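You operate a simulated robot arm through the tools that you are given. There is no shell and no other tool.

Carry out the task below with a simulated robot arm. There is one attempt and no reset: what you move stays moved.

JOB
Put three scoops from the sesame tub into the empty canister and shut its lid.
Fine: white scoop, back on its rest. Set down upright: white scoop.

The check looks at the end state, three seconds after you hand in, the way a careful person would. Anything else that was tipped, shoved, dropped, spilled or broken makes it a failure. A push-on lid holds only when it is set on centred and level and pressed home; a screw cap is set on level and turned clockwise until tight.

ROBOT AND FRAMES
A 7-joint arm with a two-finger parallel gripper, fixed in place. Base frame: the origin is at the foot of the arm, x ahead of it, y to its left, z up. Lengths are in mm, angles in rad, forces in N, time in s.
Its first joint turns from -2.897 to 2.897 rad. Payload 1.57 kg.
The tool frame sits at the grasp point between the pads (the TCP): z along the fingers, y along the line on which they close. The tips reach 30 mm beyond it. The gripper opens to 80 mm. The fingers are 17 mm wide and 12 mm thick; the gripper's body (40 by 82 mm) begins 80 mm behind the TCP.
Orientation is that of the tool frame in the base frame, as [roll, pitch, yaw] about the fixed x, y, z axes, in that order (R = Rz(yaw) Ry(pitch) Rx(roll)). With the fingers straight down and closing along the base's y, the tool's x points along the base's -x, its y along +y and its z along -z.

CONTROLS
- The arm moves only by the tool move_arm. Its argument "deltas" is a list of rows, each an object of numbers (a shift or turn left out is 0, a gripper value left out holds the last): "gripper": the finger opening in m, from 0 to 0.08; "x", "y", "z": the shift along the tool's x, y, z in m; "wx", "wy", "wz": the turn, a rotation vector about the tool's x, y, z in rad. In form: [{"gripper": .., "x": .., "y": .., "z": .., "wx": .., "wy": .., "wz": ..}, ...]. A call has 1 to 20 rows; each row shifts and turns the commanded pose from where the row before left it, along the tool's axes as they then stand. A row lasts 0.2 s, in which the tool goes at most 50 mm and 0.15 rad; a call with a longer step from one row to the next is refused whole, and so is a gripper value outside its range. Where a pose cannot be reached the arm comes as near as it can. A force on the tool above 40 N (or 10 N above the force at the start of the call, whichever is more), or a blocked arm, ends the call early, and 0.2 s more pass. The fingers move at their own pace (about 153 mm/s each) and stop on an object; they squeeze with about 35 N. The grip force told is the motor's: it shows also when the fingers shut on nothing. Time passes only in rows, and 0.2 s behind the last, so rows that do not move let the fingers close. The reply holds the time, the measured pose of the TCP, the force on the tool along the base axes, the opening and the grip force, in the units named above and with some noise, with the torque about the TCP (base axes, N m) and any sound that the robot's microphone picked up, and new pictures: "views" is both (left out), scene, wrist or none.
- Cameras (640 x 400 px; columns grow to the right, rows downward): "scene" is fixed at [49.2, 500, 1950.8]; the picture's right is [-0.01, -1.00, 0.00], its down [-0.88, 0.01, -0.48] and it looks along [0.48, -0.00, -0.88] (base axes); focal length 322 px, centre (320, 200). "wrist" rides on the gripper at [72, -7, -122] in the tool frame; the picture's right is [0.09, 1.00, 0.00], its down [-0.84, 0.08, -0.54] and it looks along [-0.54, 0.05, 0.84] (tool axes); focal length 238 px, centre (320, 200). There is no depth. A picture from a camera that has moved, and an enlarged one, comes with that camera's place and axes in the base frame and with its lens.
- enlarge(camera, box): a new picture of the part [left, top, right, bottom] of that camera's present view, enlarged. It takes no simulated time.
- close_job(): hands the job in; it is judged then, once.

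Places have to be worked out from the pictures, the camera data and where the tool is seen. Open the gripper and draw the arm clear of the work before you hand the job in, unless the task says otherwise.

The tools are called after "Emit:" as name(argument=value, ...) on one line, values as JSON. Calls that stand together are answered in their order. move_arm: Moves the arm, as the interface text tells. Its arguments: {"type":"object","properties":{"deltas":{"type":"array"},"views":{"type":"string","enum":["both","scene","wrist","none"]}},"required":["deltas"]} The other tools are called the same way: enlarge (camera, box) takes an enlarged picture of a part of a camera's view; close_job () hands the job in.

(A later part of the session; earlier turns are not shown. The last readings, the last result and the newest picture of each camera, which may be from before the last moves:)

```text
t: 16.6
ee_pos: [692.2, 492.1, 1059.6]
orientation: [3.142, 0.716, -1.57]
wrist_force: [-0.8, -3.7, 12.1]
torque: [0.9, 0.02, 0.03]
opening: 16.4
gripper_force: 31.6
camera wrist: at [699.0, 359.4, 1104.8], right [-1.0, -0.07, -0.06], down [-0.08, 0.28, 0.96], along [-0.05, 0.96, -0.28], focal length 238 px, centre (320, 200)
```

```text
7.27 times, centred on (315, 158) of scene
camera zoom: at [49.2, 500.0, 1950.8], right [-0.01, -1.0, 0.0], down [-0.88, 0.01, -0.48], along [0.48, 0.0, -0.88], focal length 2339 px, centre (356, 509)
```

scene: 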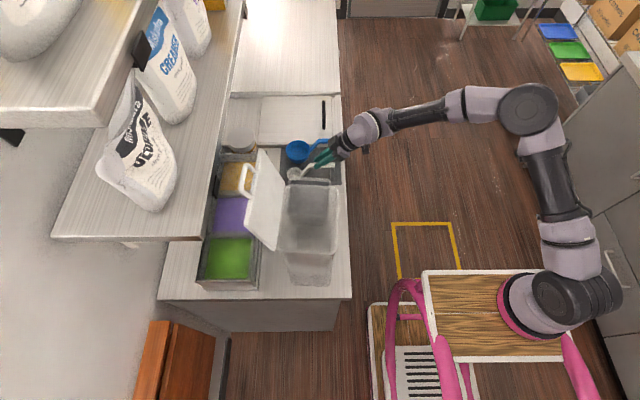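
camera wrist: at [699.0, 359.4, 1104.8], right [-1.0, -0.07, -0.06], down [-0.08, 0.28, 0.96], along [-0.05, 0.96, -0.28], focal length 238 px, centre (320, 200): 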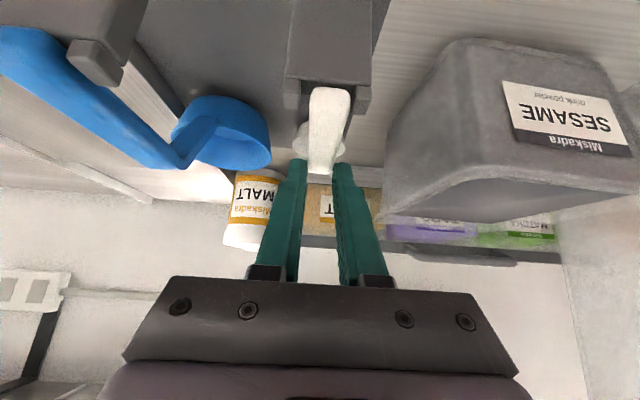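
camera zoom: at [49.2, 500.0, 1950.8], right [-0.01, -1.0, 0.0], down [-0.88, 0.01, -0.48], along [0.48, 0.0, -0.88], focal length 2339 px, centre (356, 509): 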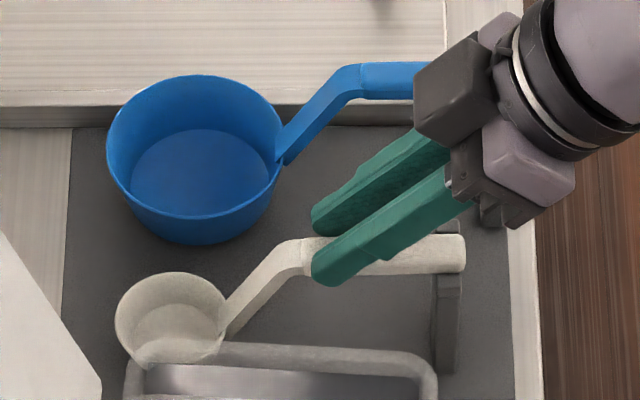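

The handle is back between the fork prongs with the cup level on the mat. I'll release, back off along the tool axis, and look at how the scoop sits.

Emit:
move_arm(deltas=[{"gripper": 0.025}, {"gripper": 0.045}, {}, {"z": -0.02}, {"z": -0.03}])

Emit:
enlarge(camera="wrist", box=[250, 50, 400, 170])

Emit:
enlarge(camera="scene", box=[280, 130, 350, 185])

```text
t: 17.8
ee_pos: [692.9, 460.3, 1097.6]
orientation: [-3.141, 0.716, -1.568]
wrist_force: [-0.7, 0.3, 0.3]
torque: [-0.01, 0.01, 0.0]
opening: 45.1
gripper_force: 0.1
camera wrist: at [699.3, 327.8, 1141.9], right [-1.0, -0.07, -0.06], down [-0.08, 0.28, 0.96], along [-0.05, 0.96, -0.28], focal length 238 px, centre (320, 200)
```

scene: 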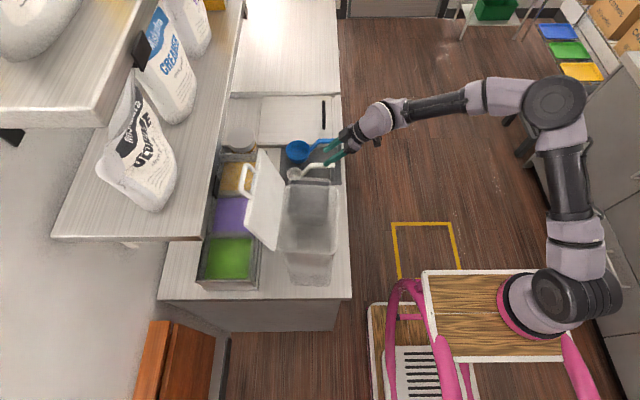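
wrist: 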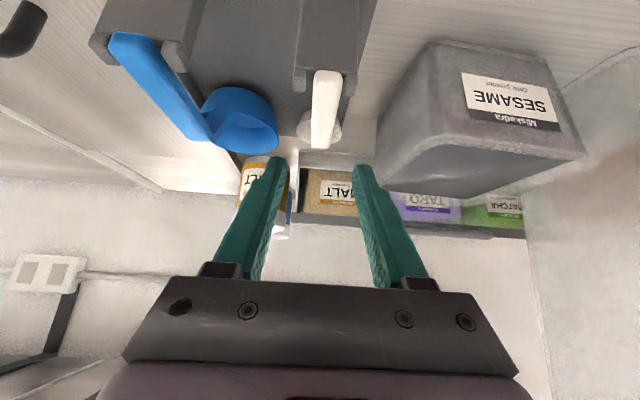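

```text
3.33 times, centred on (325, 110) of wrist
camera zoom: at [699.3, 327.8, 1141.9], right [-1.0, -0.07, -0.06], down [-0.08, 0.28, 0.96], along [-0.05, 0.96, -0.28], focal length 794 px, centre (303, 500)
```

zoom: 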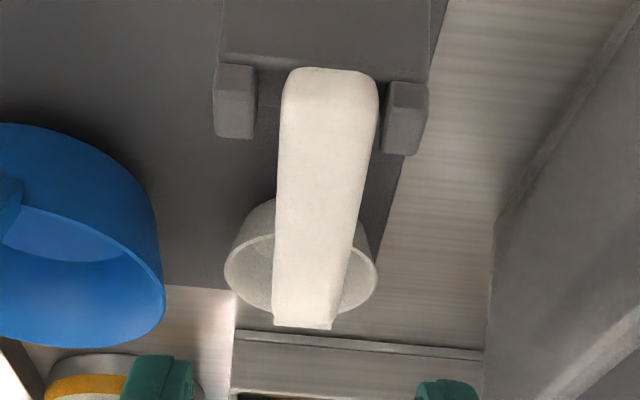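

```text
7.27 times, centred on (315, 158) of scene
camera zoom: at [49.2, 500.0, 1950.8], right [-0.01, -1.0, 0.0], down [-0.88, 0.01, -0.48], along [0.48, 0.0, -0.88], focal length 2339 px, centre (356, 509)
```

zoom: 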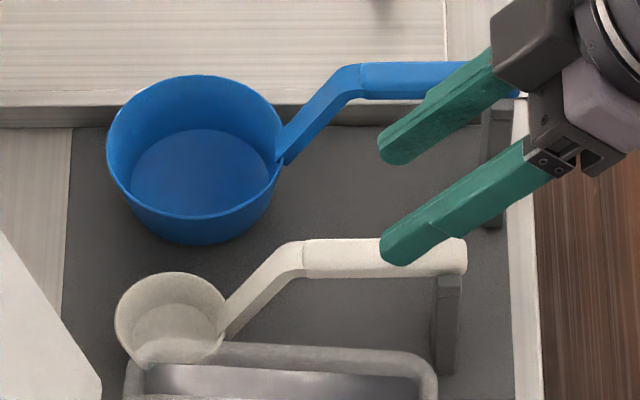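

The scoop sits exactly as originally on its rest. For a firmer hold I'll tilt the tool further (63°, more along the handle) so that the pads cover a longer stretch of it, and regrasp nearer the bend.

Emit:
move_arm(deltas=[{"wy": -0.1283}, {"wy": -0.1283}, {"wy": -0.1283}, {"x": 0.02, "y": -0.0008}, {"x": 0.023}, {}])

Emit:
enlarge(camera="scene", box=[280, 130, 360, 185])

Emit:
enlarge(camera="wrist", box=[240, 40, 420, 190])

```text
t: 19.2
ee_pos: [692.6, 439.5, 1056.7]
orientation: [-3.141, 1.098, -1.569]
wrist_force: [-0.4, 0.2, 0.0]
torque: [0.03, 0.03, 0.02]
opening: 44.9
gripper_force: 0.1
camera wrist: at [698.7, 299.1, 1048.9], right [-1.0, -0.04, -0.08], down [-0.08, -0.1, 0.99], along [-0.05, 0.99, 0.1], focal length 238 px, centre (320, 200)
```

scene: 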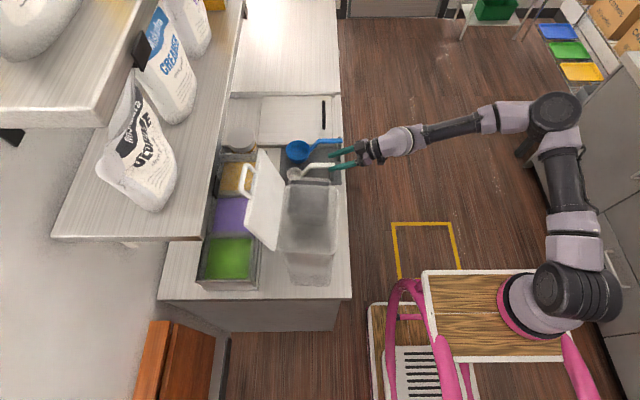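
wrist: 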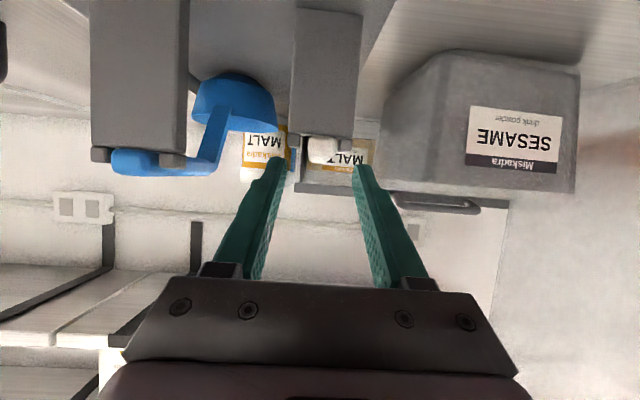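

```text
7.27 times, centred on (320, 158) of scene
camera zoom: at [49.2, 500.0, 1950.8], right [-0.01, -1.0, 0.0], down [-0.88, 0.01, -0.48], along [0.48, 0.0, -0.88], focal length 2339 px, centre (320, 509)
```

zoom: 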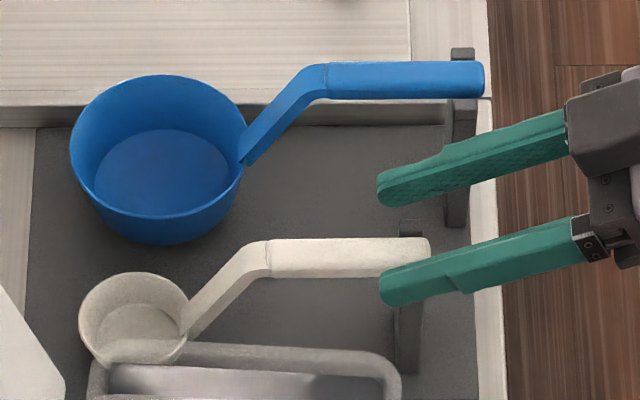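

```text
2.67 times, centred on (330, 115) of wrist
camera zoom: at [698.7, 299.1, 1048.9], right [-1.0, -0.04, -0.08], down [-0.08, -0.1, 0.99], along [-0.05, 0.99, 0.1], focal length 636 px, centre (293, 427)
```

zoom: 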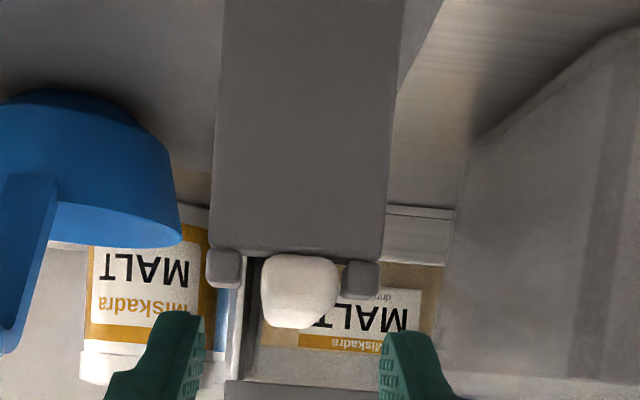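

The end-on view gives the handle centre at x≈692.5, z≈1033 and prong tops at z≈1034. I'll advance along the tilted axis to TCP ≈ (692.5, 495, 1037) and close.

Emit:
move_arm(deltas=[{"x": -0.0077}, {"z": 0.02}, {"z": 0.02}, {"z": 0.0184}, {}])

Emit:
enlarge(camera="scene", box=[280, 130, 360, 185])

Emit:
enlarge(camera="wrist", box=[240, 60, 420, 210])

```text
t: 20.4
ee_pos: [696.1, 495.0, 1039.5]
orientation: [-3.142, 1.099, -1.571]
wrist_force: [0.2, -0.1, 0.3]
torque: [0.02, 0.0, -0.01]
opening: 45.2
gripper_force: 0.1
camera wrist: at [701.1, 354.4, 1030.4], right [-1.0, -0.04, -0.08], down [-0.08, -0.1, 0.99], along [-0.05, 0.99, 0.1], focal length 238 px, centre (320, 200)
```

scene: 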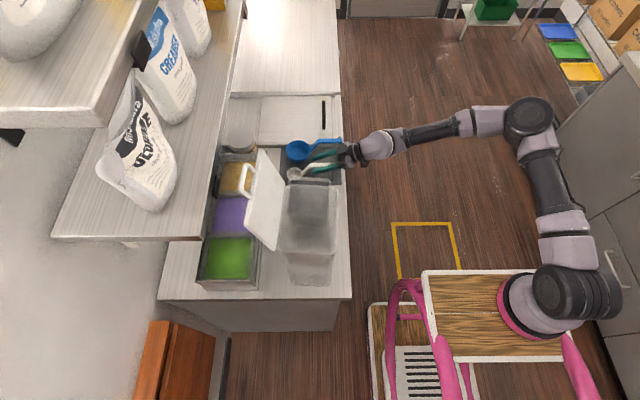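
wrist: 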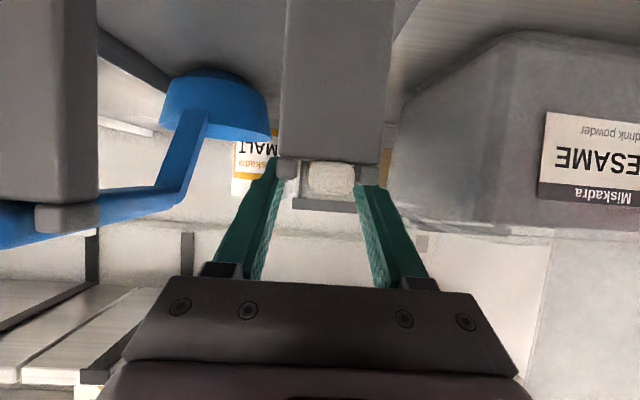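

```text
7.27 times, centred on (320, 158) of scene
camera zoom: at [49.2, 500.0, 1950.8], right [-0.01, -1.0, 0.0], down [-0.88, 0.01, -0.48], along [0.48, 0.0, -0.88], focal length 2339 px, centre (320, 509)
```

zoom: 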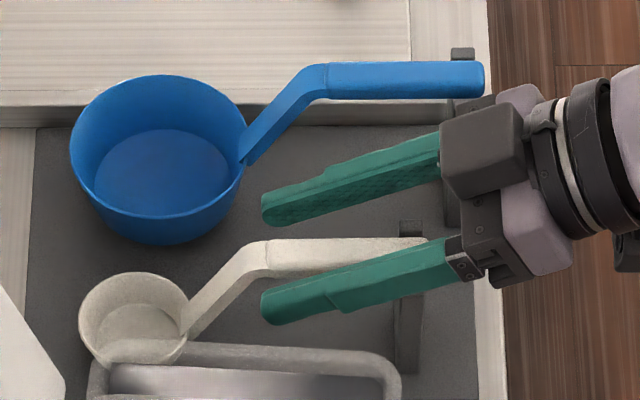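

```text
2.67 times, centred on (330, 135) of wrist
camera zoom: at [701.1, 354.4, 1030.4], right [-1.0, -0.04, -0.08], down [-0.08, -0.1, 0.99], along [-0.05, 0.99, 0.1], focal length 636 px, centre (293, 373)
```

zoom: 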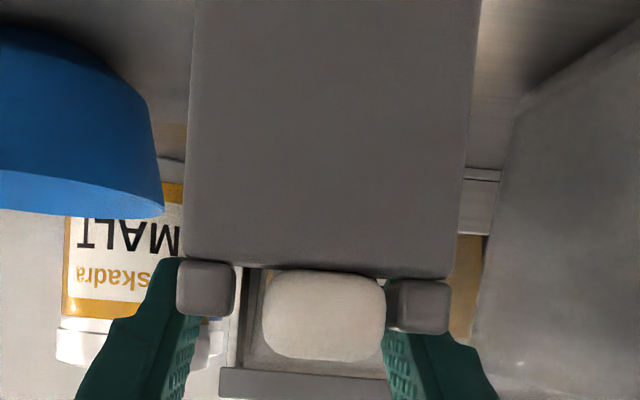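

The pose is a little off (x 696 vs handle 692.6, 3–4 mm high), so I'll correct that, then close.

Emit:
move_arm(deltas=[{"y": 0.0035, "x": 0.0035, "z": 0.002}, {}, {"gripper": 0.025}, {"gripper": 0.008}, {}, {}])

Emit:
enlarge(camera="scene", box=[280, 130, 360, 185])

Emit:
enlarge(camera="wrist", box=[240, 60, 420, 210])

```text
t: 21.8
ee_pos: [691.3, 495.6, 1034.6]
orientation: [3.14, 1.099, -1.571]
wrist_force: [2.9, 0.0, 1.3]
torque: [0.03, 0.01, 0.09]
opening: 17.0
gripper_force: 32.0
camera wrist: at [697.6, 354.5, 1026.5], right [-1.0, -0.04, -0.08], down [-0.08, -0.1, 0.99], along [-0.05, 0.99, 0.1], focal length 238 px, centre (320, 200)
```

scene: 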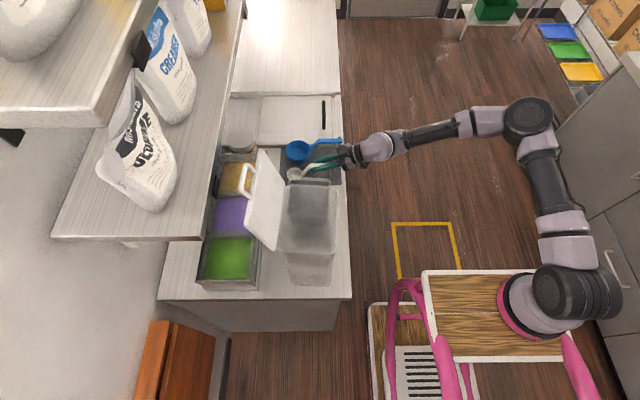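
wrist: 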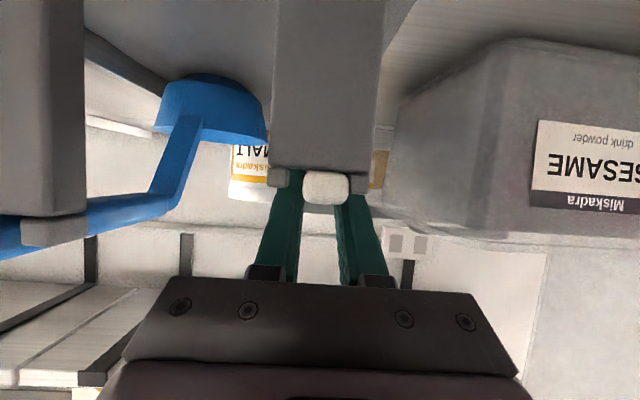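

```text
7.27 times, centred on (320, 158) of scene
camera zoom: at [49.2, 500.0, 1950.8], right [-0.01, -1.0, 0.0], down [-0.88, 0.01, -0.48], along [0.48, 0.0, -0.88], focal length 2339 px, centre (320, 509)
```

zoom: 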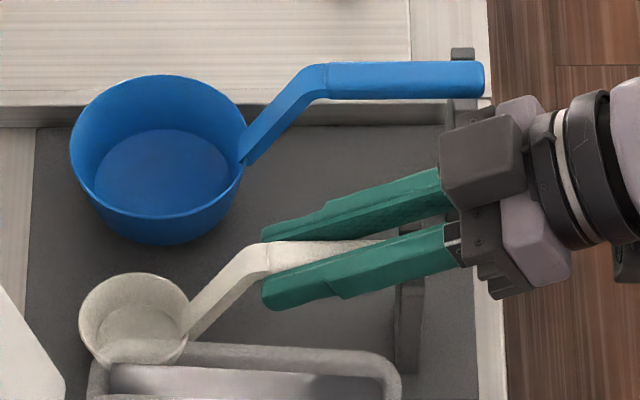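

```text
2.67 times, centred on (330, 135) of wrist
camera zoom: at [697.6, 354.5, 1026.5], right [-1.0, -0.04, -0.08], down [-0.08, -0.1, 0.99], along [-0.05, 0.99, 0.1], focal length 636 px, centre (293, 373)
```

zoom: 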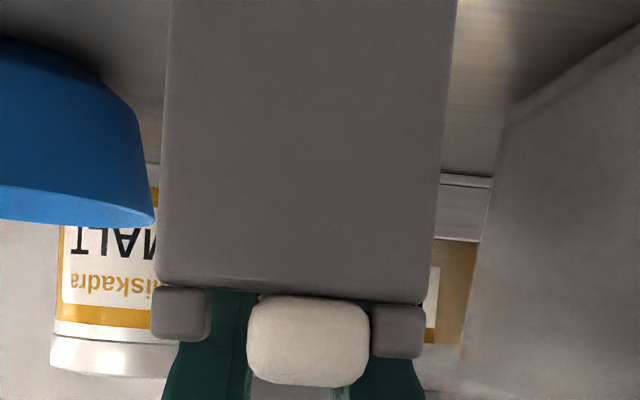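

Good long overlap now, but a 2.9 N side force shows the handle pressed against one prong; I'll shift 2.5 mm toward +x to unload it and then lift slowly, checking for slip.

Emit:
move_arm(deltas=[{"y": -0.0022}, {}, {"x": -0.0036, "z": -0.0018}, {"x": -0.0045, "z": -0.0023}, {"x": -0.0053, "z": -0.0027}, {"x": -0.0053, "z": -0.0027}, {"x": -0.0053, "z": -0.0027}])

Emit:
enlarge(camera="scene", box=[280, 130, 360, 185])

Emit:
enlarge(camera="wrist", box=[240, 60, 420, 210])

```text
t: 23.4
ee_pos: [694.6, 495.5, 1061.6]
orientation: [3.141, 1.099, -1.571]
wrist_force: [0.0, -0.1, 0.4]
torque: [-0.02, 0.0, 0.01]
opening: 17.0
gripper_force: 32.1
camera wrist: at [699.7, 355.5, 1052.8], right [-1.0, -0.04, -0.08], down [-0.08, -0.1, 0.99], along [-0.05, 0.99, 0.1], focal length 238 px, centre (320, 200)
```

scene: 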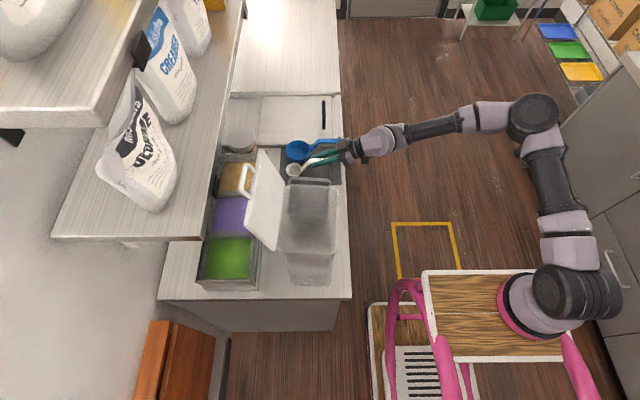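
wrist: 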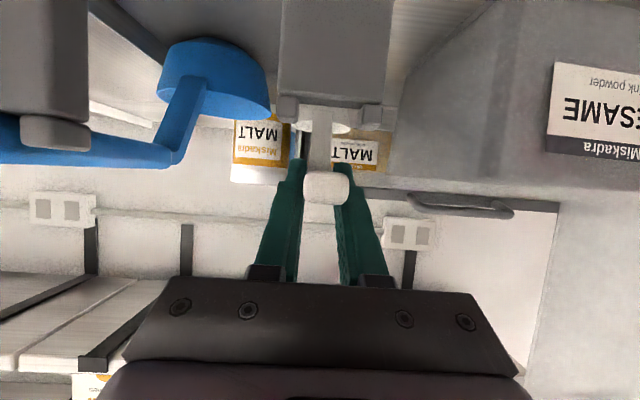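

```text
7.27 times, centred on (320, 158) of scene
camera zoom: at [49.2, 500.0, 1950.8], right [-0.01, -1.0, 0.0], down [-0.88, 0.01, -0.48], along [0.48, 0.0, -0.88], focal length 2339 px, centre (320, 509)
```

zoom: 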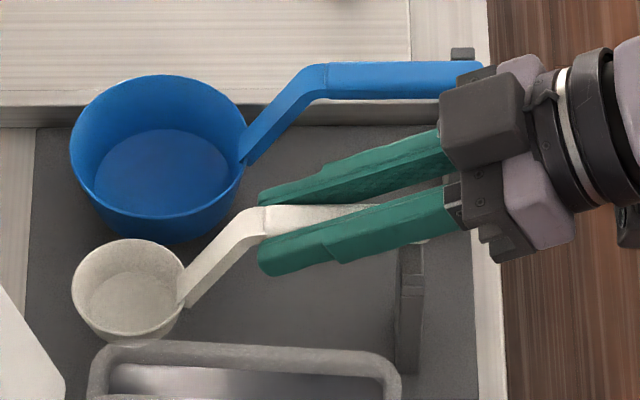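

```text
2.67 times, centred on (330, 135) of wrist
camera zoom: at [699.7, 355.5, 1052.8], right [-1.0, -0.04, -0.08], down [-0.08, -0.1, 0.99], along [-0.05, 0.99, 0.1], focal length 636 px, centre (293, 373)
```

zoom: 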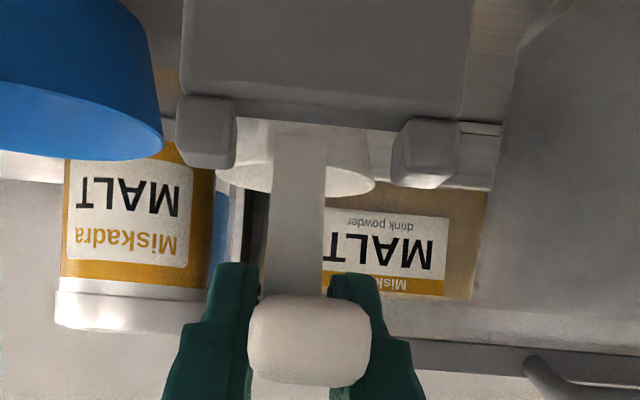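

The handle has not moved in the grip this time and the cup is level. I'll raise to clear the tub rim and carry the scoop over toward the tub centre (x≈557).

Emit:
move_arm(deltas=[{"x": -0.0134, "z": -0.0068}, {"x": -0.0223, "z": -0.0114}, {"x": -0.0267, "z": -0.0137}, {"x": -0.0267, "z": -0.0137}, {"x": -0.0178, "z": -0.0091}, {"y": 0.02}, {"y": 0.03}, {"y": 0.035}, {"y": 0.03}, {"y": 0.02}, {}])

Emit:
enlarge(camera="scene", box=[260, 130, 360, 200])

Emit:
enlarge(camera="wrist", box=[200, 20, 440, 210])

```text
t: 25.8
ee_pos: [558.2, 496.2, 1181.3]
orientation: [3.141, 1.098, -1.571]
wrist_force: [0.3, 0.4, 0.1]
torque: [-0.03, 0.01, 0.04]
opening: 16.6
gripper_force: 31.9
camera wrist: at [564.0, 355.6, 1173.4], right [-1.0, -0.04, -0.08], down [-0.08, -0.1, 0.99], along [-0.05, 0.99, 0.1], focal length 238 px, centre (320, 200)
```

scene: 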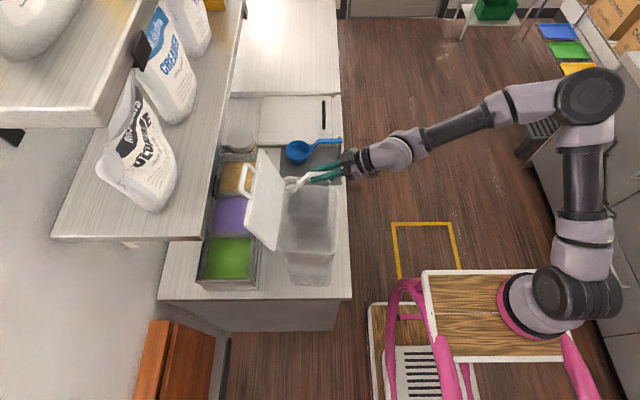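
wrist: 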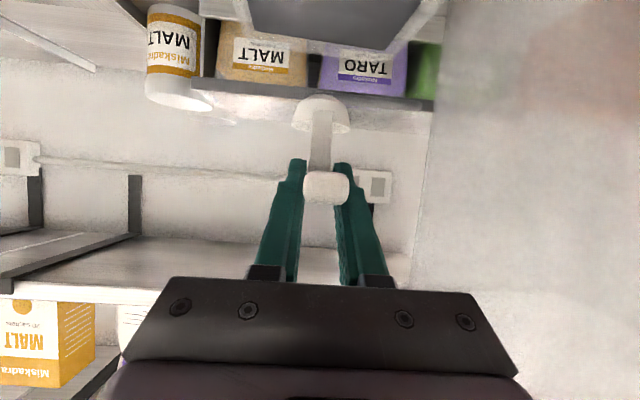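

```text
5.71 times, centred on (310, 165) of scene
camera zoom: at [49.2, 500.0, 1950.8], right [-0.01, -1.0, 0.0], down [-0.88, 0.01, -0.48], along [0.48, 0.0, -0.88], focal length 1838 px, centre (377, 400)
```

zoom: 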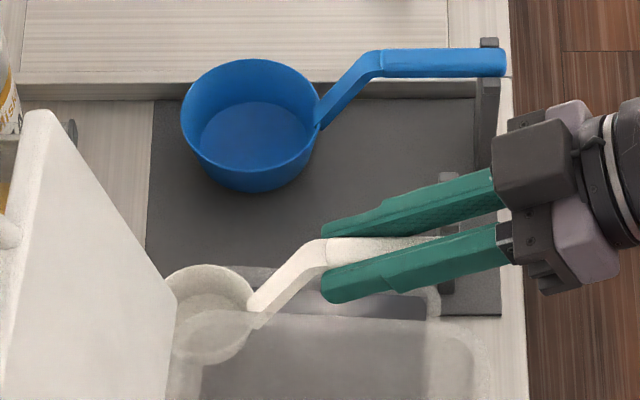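

```text
2.11 times, centred on (320, 115) of wrist
camera zoom: at [564.0, 355.6, 1173.4], right [-1.0, -0.04, -0.08], down [-0.08, -0.1, 0.99], along [-0.05, 0.99, 0.1], focal length 502 px, centre (320, 379)
```

zoom: 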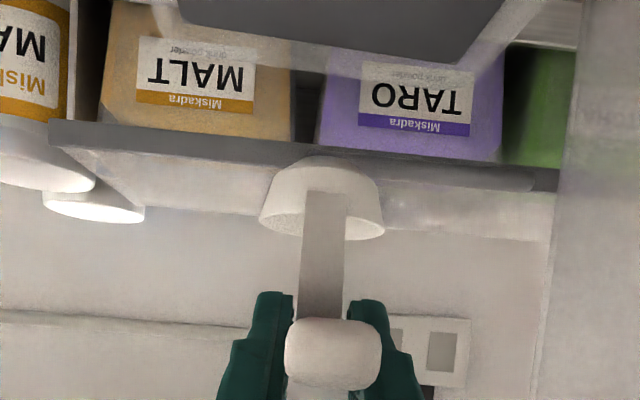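

Contents lie about 12 mm under the rim (rim z≈1059, surface ≈1046). I'll move back a little, pitch the scoop mouth forward by 0.5 rad above the tub, and check.

Emit:
move_arm(deltas=[{"x": -0.0024, "z": -0.0172}, {"x": -0.0024, "z": -0.0172}, {"wy": 0.125}, {"wy": 0.125}, {"wy": 0.125}, {"wy": 0.125}, {}])

Emit:
enlarge(camera="wrist", box=[200, 20, 440, 210])

Emit:
enlarge(camera="scene", box=[260, 130, 360, 200])

```text
t: 27.4
ee_pos: [558.3, 467.4, 1202.4]
orientation: [3.14, 0.598, -1.57]
wrist_force: [-0.3, -0.2, 0.2]
torque: [0.0, -0.01, 0.03]
opening: 17.1
gripper_force: 32.2
camera wrist: at [564.3, 339.9, 1261.9], right [-1.0, -0.08, -0.05], down [-0.08, 0.39, 0.92], along [-0.05, 0.92, -0.39], focal length 238 px, centre (320, 200)
```

scene: 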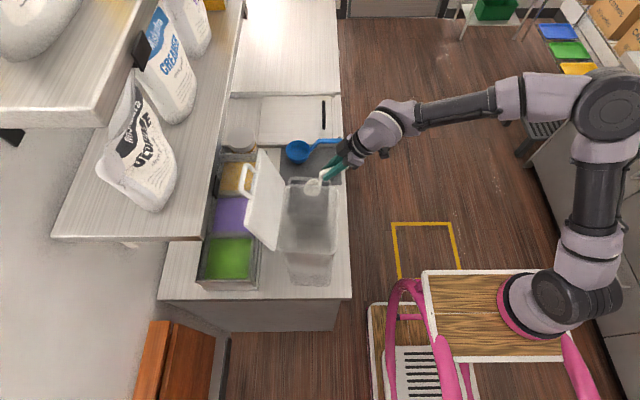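
wrist: 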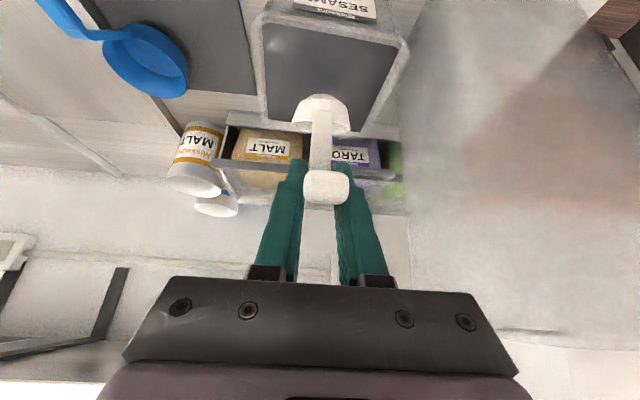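

```text
2.11 times, centred on (320, 115) of wrist
camera zoom: at [564.3, 339.9, 1261.9], right [-1.0, -0.08, -0.05], down [-0.08, 0.39, 0.92], along [-0.05, 0.92, -0.39], focal length 502 px, centre (320, 379)
```

zoom: 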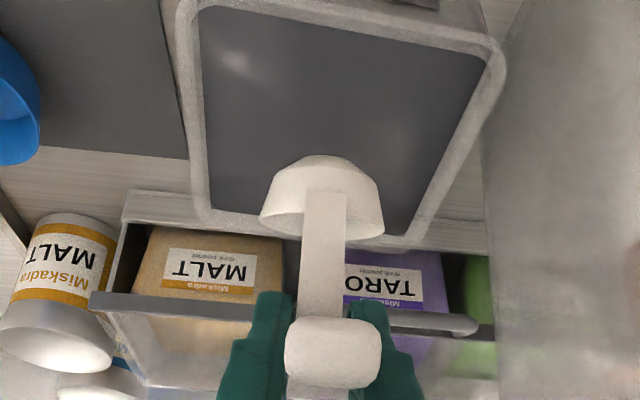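

```text
5.71 times, centred on (310, 165) of scene
camera zoom: at [49.2, 500.0, 1950.8], right [-0.01, -1.0, 0.0], down [-0.88, 0.01, -0.48], along [0.48, 0.0, -0.88], focal length 1838 px, centre (377, 400)
```

zoom: 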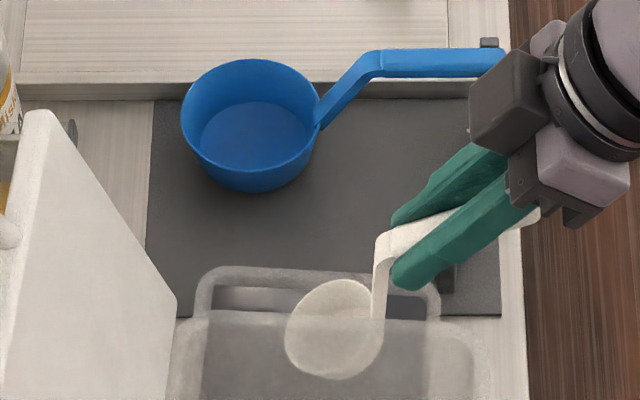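

The view from above confirms the tub interior (x≈496–618, y≈474–595) with the cup well centred. Now I plunge the tilted cup about 54 mm down into the powder.

Emit:
move_arm(deltas=[{"x": 0.0051, "z": 0.0074}, {"x": 0.0051, "z": 0.0074}, {"x": 0.0051, "z": 0.0074}, {"x": 0.0051, "z": 0.0074}, {"x": 0.0051, "z": 0.0074}, {"x": 0.0051, "z": 0.0074}])

Emit:
enlarge(camera="wrist", box=[200, 20, 440, 210])

```text
t: 28.8
ee_pos: [558.6, 467.5, 1146.1]
orientation: [-3.141, 0.601, -1.571]
wrist_force: [0.5, 1.0, -0.3]
torque: [-0.01, -0.02, 0.01]
opening: 17.0
gripper_force: 31.8
camera wrist: at [564.3, 339.7, 1207.1], right [-1.0, -0.08, -0.05], down [-0.08, 0.38, 0.92], along [-0.05, 0.92, -0.39], focal length 238 px, centre (320, 200)
```

scene: 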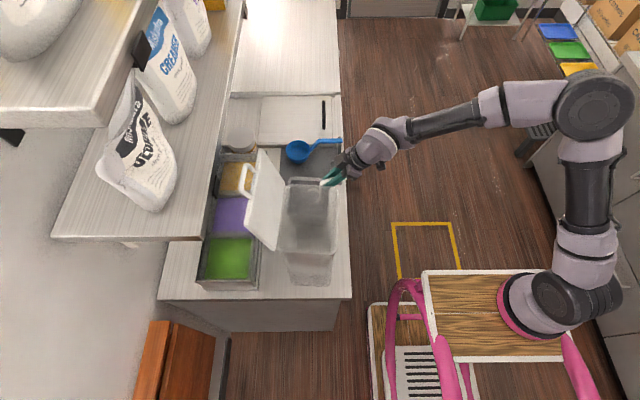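
wrist: 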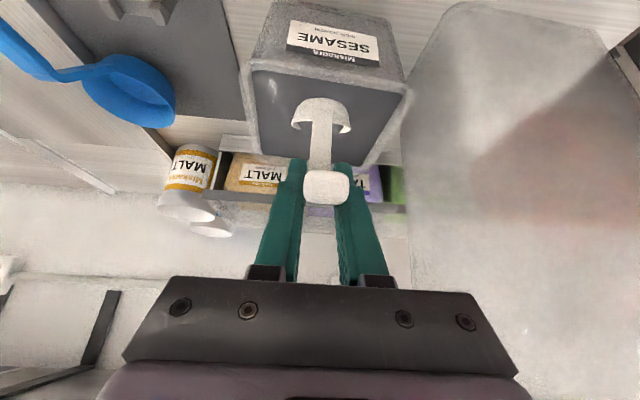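

```text
2.11 times, centred on (320, 115) of wrist
camera zoom: at [564.3, 339.7, 1207.1], right [-1.0, -0.08, -0.05], down [-0.08, 0.38, 0.92], along [-0.05, 0.92, -0.39], focal length 502 px, centre (320, 379)
```

zoom: 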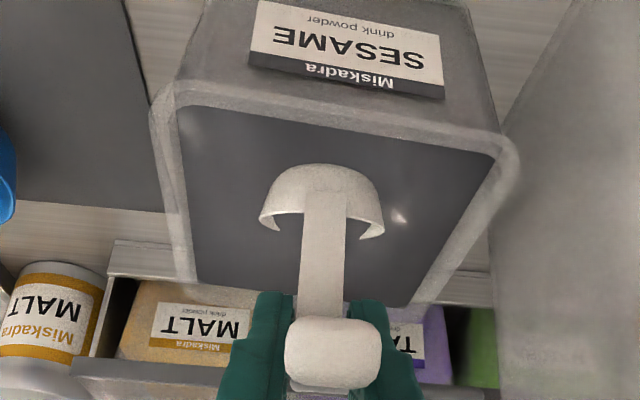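

The cup's leading edge is under the surface with almost no resistance. Next I push forward and level out beneath the surface.

Emit:
move_arm(deltas=[{"x": 0.0095, "z": 0.0055, "wy": -0.1}, {"x": 0.0095, "z": 0.0049, "wy": -0.1}, {"x": 0.0101, "z": 0.0051, "wy": -0.1}, {"x": 0.0112, "z": 0.0044, "wy": -0.1}, {"x": 0.0109, "z": 0.0038, "wy": -0.1}, {}])

Emit:
enlarge(camera="wrist", box=[200, 20, 440, 210])

Emit:
enlarge(camera="scene", box=[260, 130, 360, 200])

```text
t: 30.2
ee_pos: [559.1, 449.6, 1094.9]
orientation: [3.141, 1.101, -1.569]
wrist_force: [0.7, -0.1, -0.1]
torque: [0.0, 0.02, -0.01]
opening: 17.2
gripper_force: 32.4
camera wrist: at [564.8, 309.2, 1085.6], right [-1.0, -0.04, -0.08], down [-0.08, -0.1, 0.99], along [-0.05, 0.99, 0.1], focal length 238 px, centre (320, 200)
```

scene: 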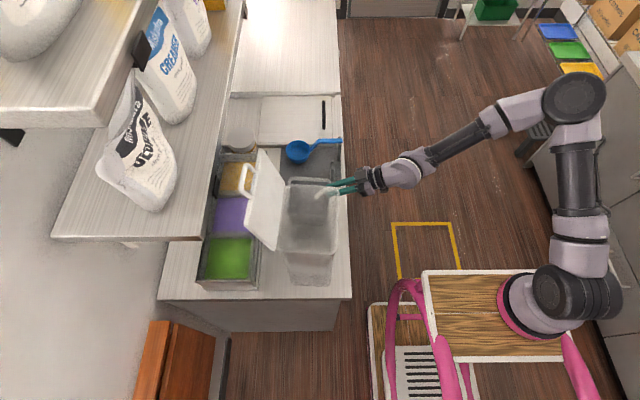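
wrist: 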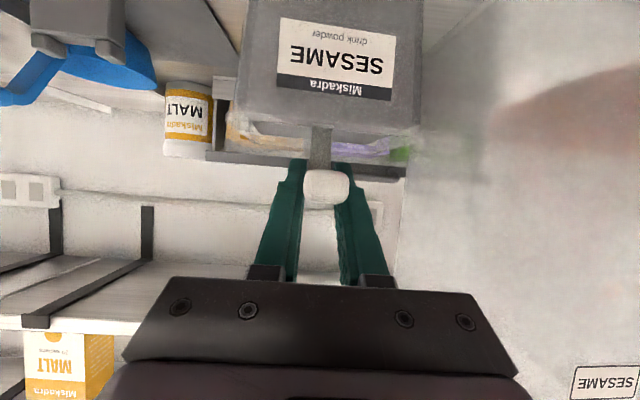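

```text
2.11 times, centred on (320, 115) of wrist
camera zoom: at [564.8, 309.2, 1085.6], right [-1.0, -0.04, -0.08], down [-0.08, -0.1, 0.99], along [-0.05, 0.99, 0.1], focal length 502 px, centre (320, 379)
```

zoom: 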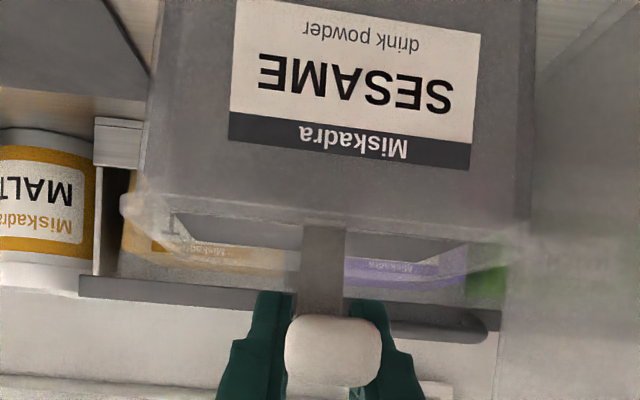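

```text
5.71 times, centred on (310, 165) of scene
camera zoom: at [49.2, 500.0, 1950.8], right [-0.01, -1.0, 0.0], down [-0.88, 0.01, -0.48], along [0.48, 0.0, -0.88], focal length 1838 px, centre (377, 400)
```

zoom: 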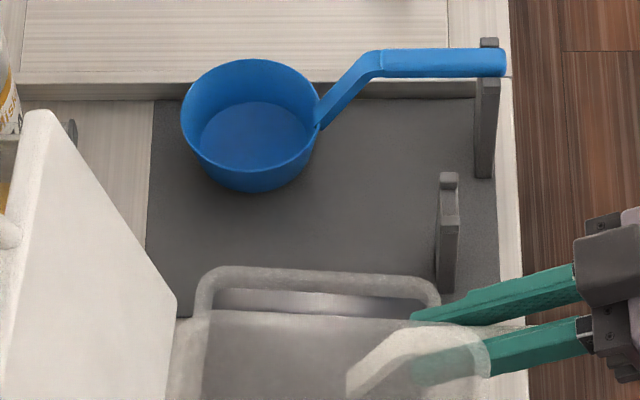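

The cup is fully submerged and level; I lift straight up smoothly.

Emit:
move_arm(deltas=[{"x": -0.0045, "z": -0.0023}, {"x": -0.0089, "z": -0.0046}, {"x": -0.0134, "z": -0.0068}, {"x": -0.0178, "z": -0.0091}, {"x": -0.0178, "z": -0.0091}, {"x": -0.0178, "z": -0.0091}, {"x": -0.0134, "z": -0.0068}, {"x": -0.0089, "z": -0.0046}, {}])

Emit:
enlarge(camera="wrist", box=[200, 20, 440, 210])

Emit:
enlarge(camera="scene", box=[260, 130, 360, 200])

```text
t: 32.2
ee_pos: [559.2, 448.4, 1209.8]
orientation: [-3.141, 1.099, -1.572]
wrist_force: [-0.6, 0.2, -0.8]
torque: [-0.02, -0.01, -0.02]
opening: 16.7
gripper_force: 32.0
camera wrist: at [564.5, 307.9, 1201.1], right [-1.0, -0.04, -0.08], down [-0.08, -0.1, 0.99], along [-0.05, 0.99, 0.1], focal length 238 px, centre (320, 200)
```

scene: 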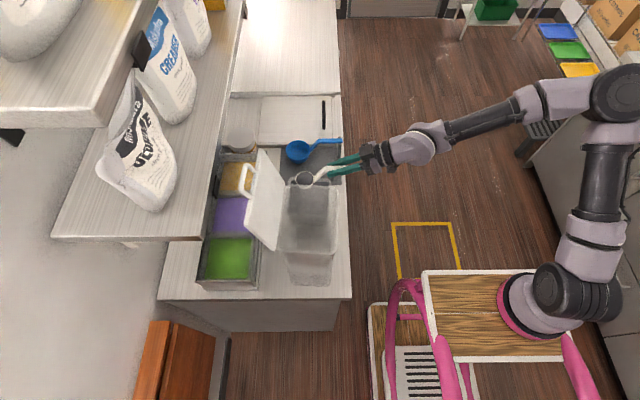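
wrist: 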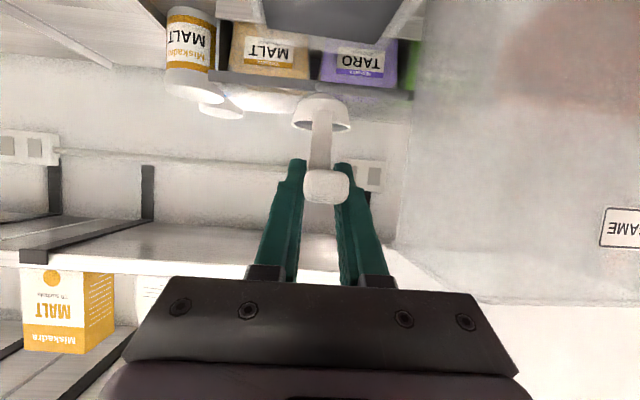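

```text
2.11 times, centred on (320, 115) of wrist
camera zoom: at [564.5, 307.9, 1201.1], right [-1.0, -0.04, -0.08], down [-0.08, -0.1, 0.99], along [-0.05, 0.99, 0.1], focal length 502 px, centre (320, 379)
```

zoom: 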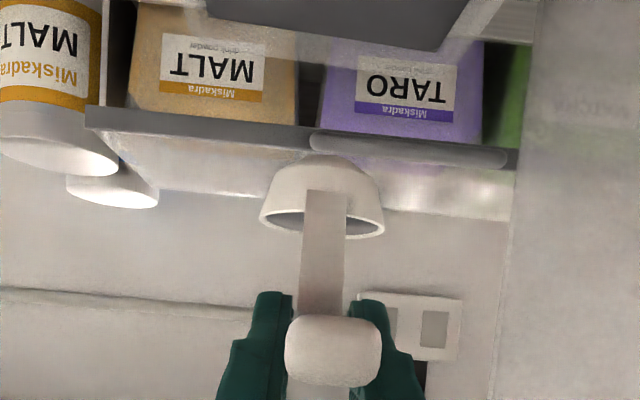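

```text
5.71 times, centred on (310, 165) of scene
camera zoom: at [49.2, 500.0, 1950.8], right [-0.01, -1.0, 0.0], down [-0.88, 0.01, -0.48], along [0.48, 0.0, -0.88], focal length 1838 px, centre (377, 400)
```

zoom: 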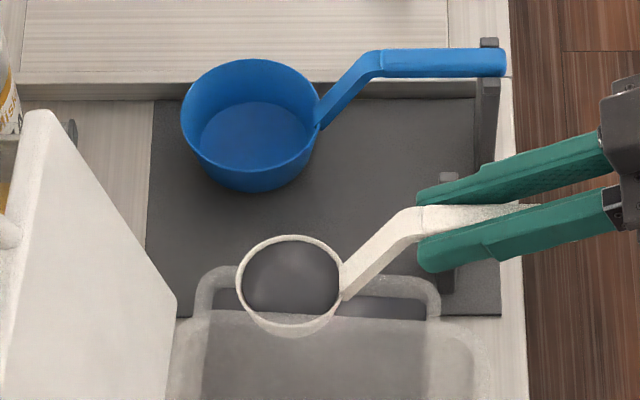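

A clean level scoop of dark sesame powder. I'll raise it slowly well above the canister rim (z≈1290) before moving over.

Emit:
move_arm(deltas=[{"x": -0.0089, "z": -0.0045}, {"x": -0.0178, "z": -0.0091}, {"x": -0.0223, "z": -0.0113}, {"x": -0.0223, "z": -0.0113}, {"x": -0.0223, "z": -0.0113}, {"x": -0.0223, "z": -0.0113}, {"x": -0.0223, "z": -0.0113}, {"x": -0.0223, "z": -0.0113}, {"x": -0.0178, "z": -0.0091}, {"x": -0.0134, "z": -0.0068}, {}])

Emit:
enlarge(camera="scene", box=[250, 120, 390, 220])

```text
t: 34.6
ee_pos: [558.5, 448.1, 1424.5]
orientation: [3.141, 1.099, -1.573]
wrist_force: [0.3, 1.2, -0.3]
torque: [-0.03, 0.0, -0.03]
opening: 17.4
gripper_force: 32.5
camera wrist: at [564.8, 308.0, 1416.1], right [-1.0, -0.04, -0.08], down [-0.08, -0.1, 0.99], along [-0.05, 0.99, 0.1], focal length 238 px, centre (320, 200)
```

scene: 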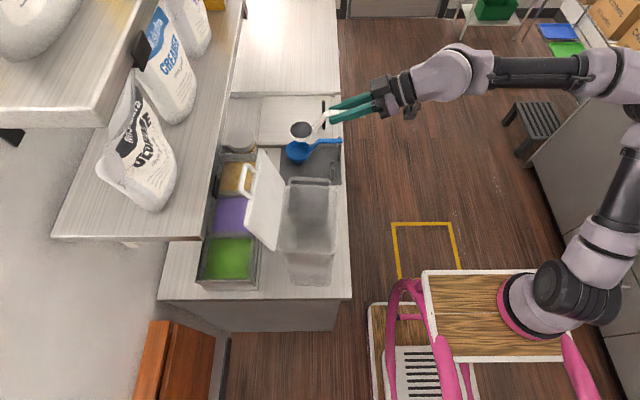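
wrist: 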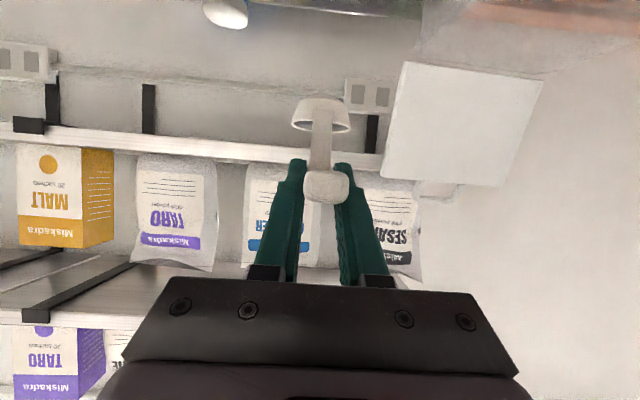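

```text
4.00 times, centred on (320, 170) of scene
camera zoom: at [49.2, 500.0, 1950.8], right [-0.01, -1.0, 0.0], down [-0.88, 0.01, -0.48], along [0.48, 0.0, -0.88], focal length 1287 px, centre (320, 320)
```

zoom: 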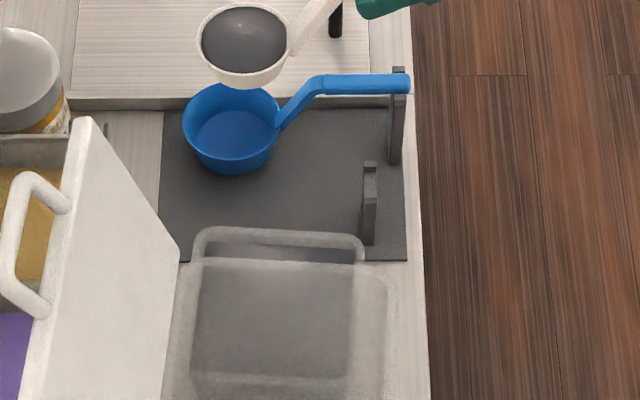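

The lid is seen standing at x≈290–468, hinge z≈1280, free edge z≈1411. I'll carry the scoop over the canister mouth to TCP x≈400, y≈429.

Emit:
move_arm(deltas=[{"y": 0.01}, {"y": 0.02, "x": 0.002, "z": -0.004}, {"y": 0.025, "x": 0.0033, "z": -0.0065}, {"y": 0.025, "x": 0.0033, "z": -0.0065}, {"y": 0.025}, {"y": 0.025}, {"y": 0.018}, {"y": 0.01}, {}])

Emit:
enlarge(camera="scene", box=[230, 140, 390, 270])

Emit:
enlarge(camera="wrist", box=[200, 0, 440, 180])

```text
t: 36.6
ee_pos: [399.9, 428.4, 1423.3]
orientation: [-3.141, 1.099, -1.571]
wrist_force: [0.4, 0.0, -0.5]
torque: [-0.04, 0.03, -0.01]
opening: 17.2
gripper_force: 31.6
camera wrist: at [405.6, 288.6, 1415.4], right [-1.0, -0.04, -0.08], down [-0.08, -0.1, 0.99], along [-0.05, 0.99, 0.1], focal length 238 px, centre (320, 200)
```

scene: 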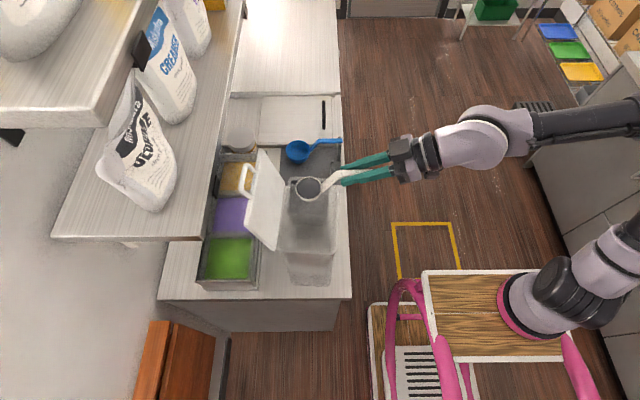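
wrist: 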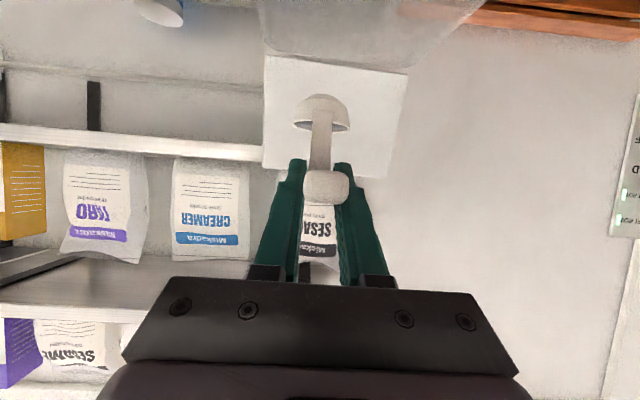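

```text
3.08 times, centred on (310, 205) of scene
camera zoom: at [49.2, 500.0, 1950.8], right [-0.01, -1.0, 0.0], down [-0.88, 0.01, -0.48], along [0.48, 0.0, -0.88], focal length 990 px, centre (351, 185)
```

zoom: 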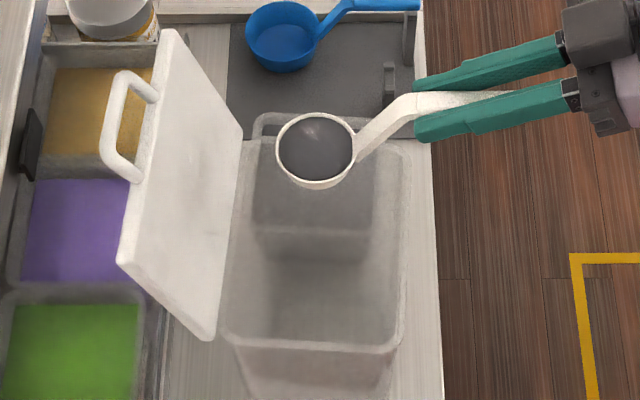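

```text
2.22 times, centred on (320, 90) of wrist
camera zoom: at [405.6, 288.6, 1415.4], right [-1.0, -0.04, -0.08], down [-0.08, -0.1, 0.99], along [-0.05, 0.99, 0.1], focal length 530 px, centre (320, 444)
```

zoom: 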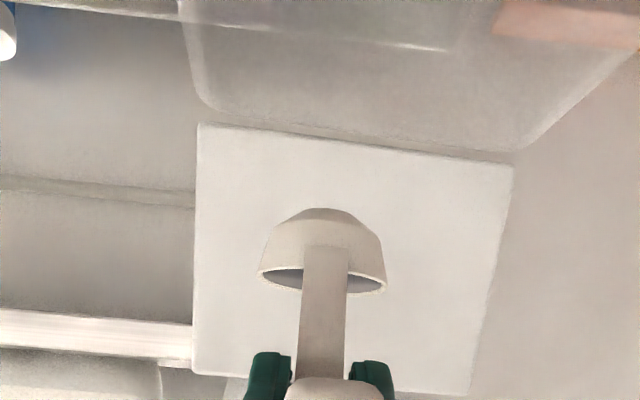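

The mouth is x≈295–455, y≈460–588, rim z≈1280, and the cup is inside those bounds from above. I'll lower to TCP z≈1360 with x≈410 so the roll toward −x pours near the middle.

Emit:
move_arm(deltas=[{"x": 0.0089, "z": 0.0045, "y": -0.005}, {"x": 0.0143, "z": 0.0073, "y": -0.005}, {"x": 0.0143, "z": 0.0073}, {"x": 0.0134, "z": 0.0068}, {"x": 0.005, "z": 0.0026}, {}])

Emit:
enlarge(camera="scene", box=[230, 140, 390, 270])

```text
t: 38.0
ee_pos: [409.1, 429.4, 1361.5]
orientation: [-3.141, 1.1, -1.571]
wrist_force: [0.4, 0.2, -0.1]
torque: [-0.03, 0.01, 0.0]
opening: 17.2
gripper_force: 31.9
camera wrist: at [416.1, 289.1, 1352.2], right [-1.0, -0.04, -0.08], down [-0.08, -0.1, 0.99], along [-0.05, 0.99, 0.1], focal length 238 px, centre (320, 200)
```

scene: 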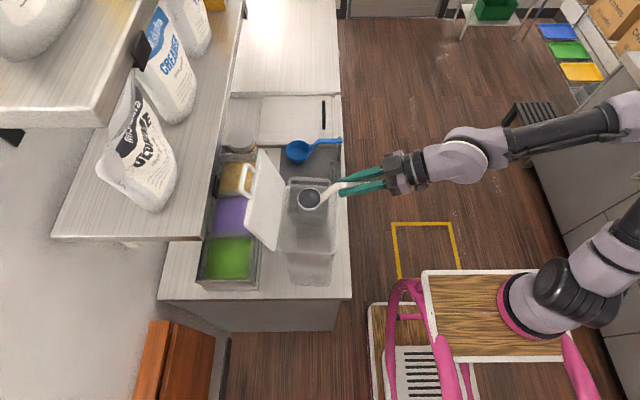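
wrist: 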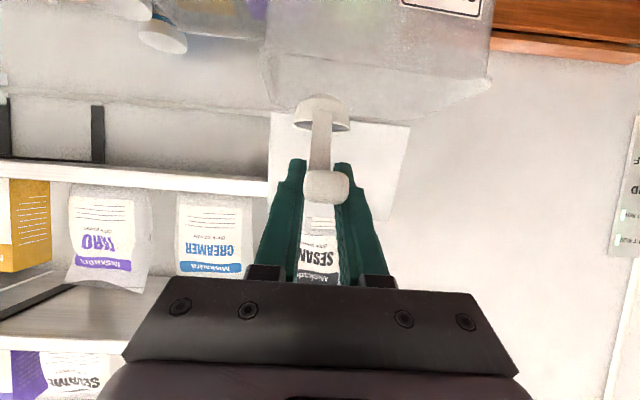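

```text
3.08 times, centred on (310, 205) of scene
camera zoom: at [49.2, 500.0, 1950.8], right [-0.01, -1.0, 0.0], down [-0.88, 0.01, -0.48], along [0.48, 0.0, -0.88], focal length 990 px, centre (351, 185)
```

zoom: 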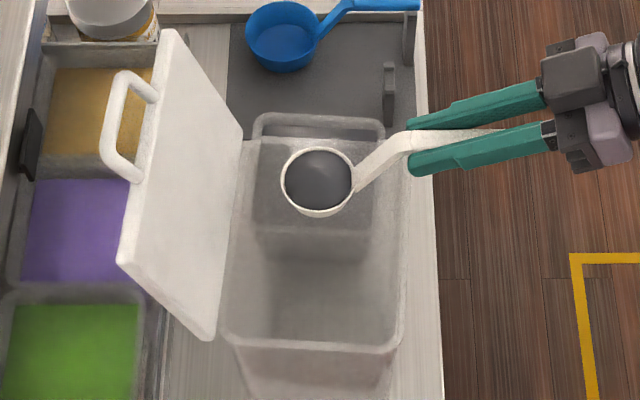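

Cup is above the mouth with margin on all sides. I start the roll about the handle axis (positive about base y) and verify the arm tracks it.

Emit:
move_arm(deltas=[{"wx": -0.0363, "wz": 0.0713}, {"wx": -0.0544, "wz": 0.1069}, {"wx": -0.0544, "wz": 0.1069}, {"wx": -0.0544, "wz": 0.1069}, {"wx": -0.0544, "wz": 0.1069}])

Emit:
enlarge(camera="scene", box=[230, 140, 390, 270])

```text
t: 39.2
ee_pos: [409.1, 428.7, 1362.2]
orientation: [2.195, 0.855, -2.378]
wrist_force: [0.6, -0.5, -0.2]
torque: [-0.04, -0.02, -0.05]
opening: 17.1
gripper_force: 31.9
camera wrist: at [409.8, 288.8, 1351.0], right [-0.89, -0.04, 0.46], down [0.46, -0.1, 0.88], along [0.01, 0.99, 0.11], focal length 238 px, centre (320, 200)
```

scene: 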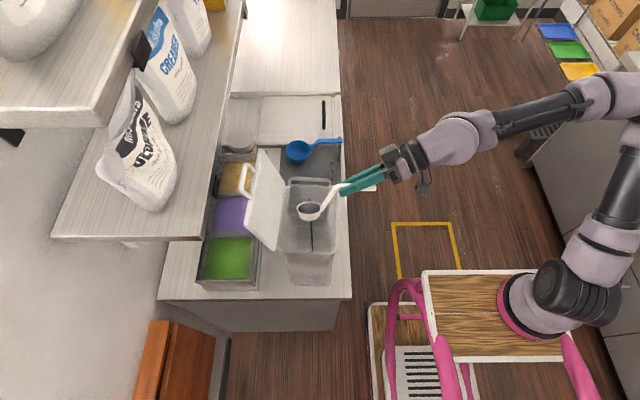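
wrist: 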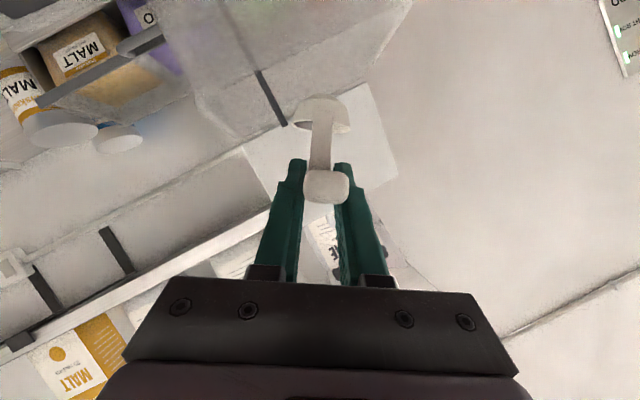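

```text
3.08 times, centred on (310, 205) of scene
camera zoom: at [49.2, 500.0, 1950.8], right [-0.01, -1.0, 0.0], down [-0.88, 0.01, -0.48], along [0.48, 0.0, -0.88], focal length 990 px, centre (351, 185)
```

zoom: 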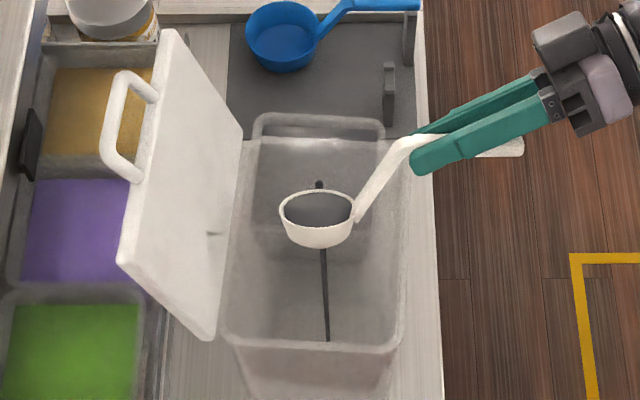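

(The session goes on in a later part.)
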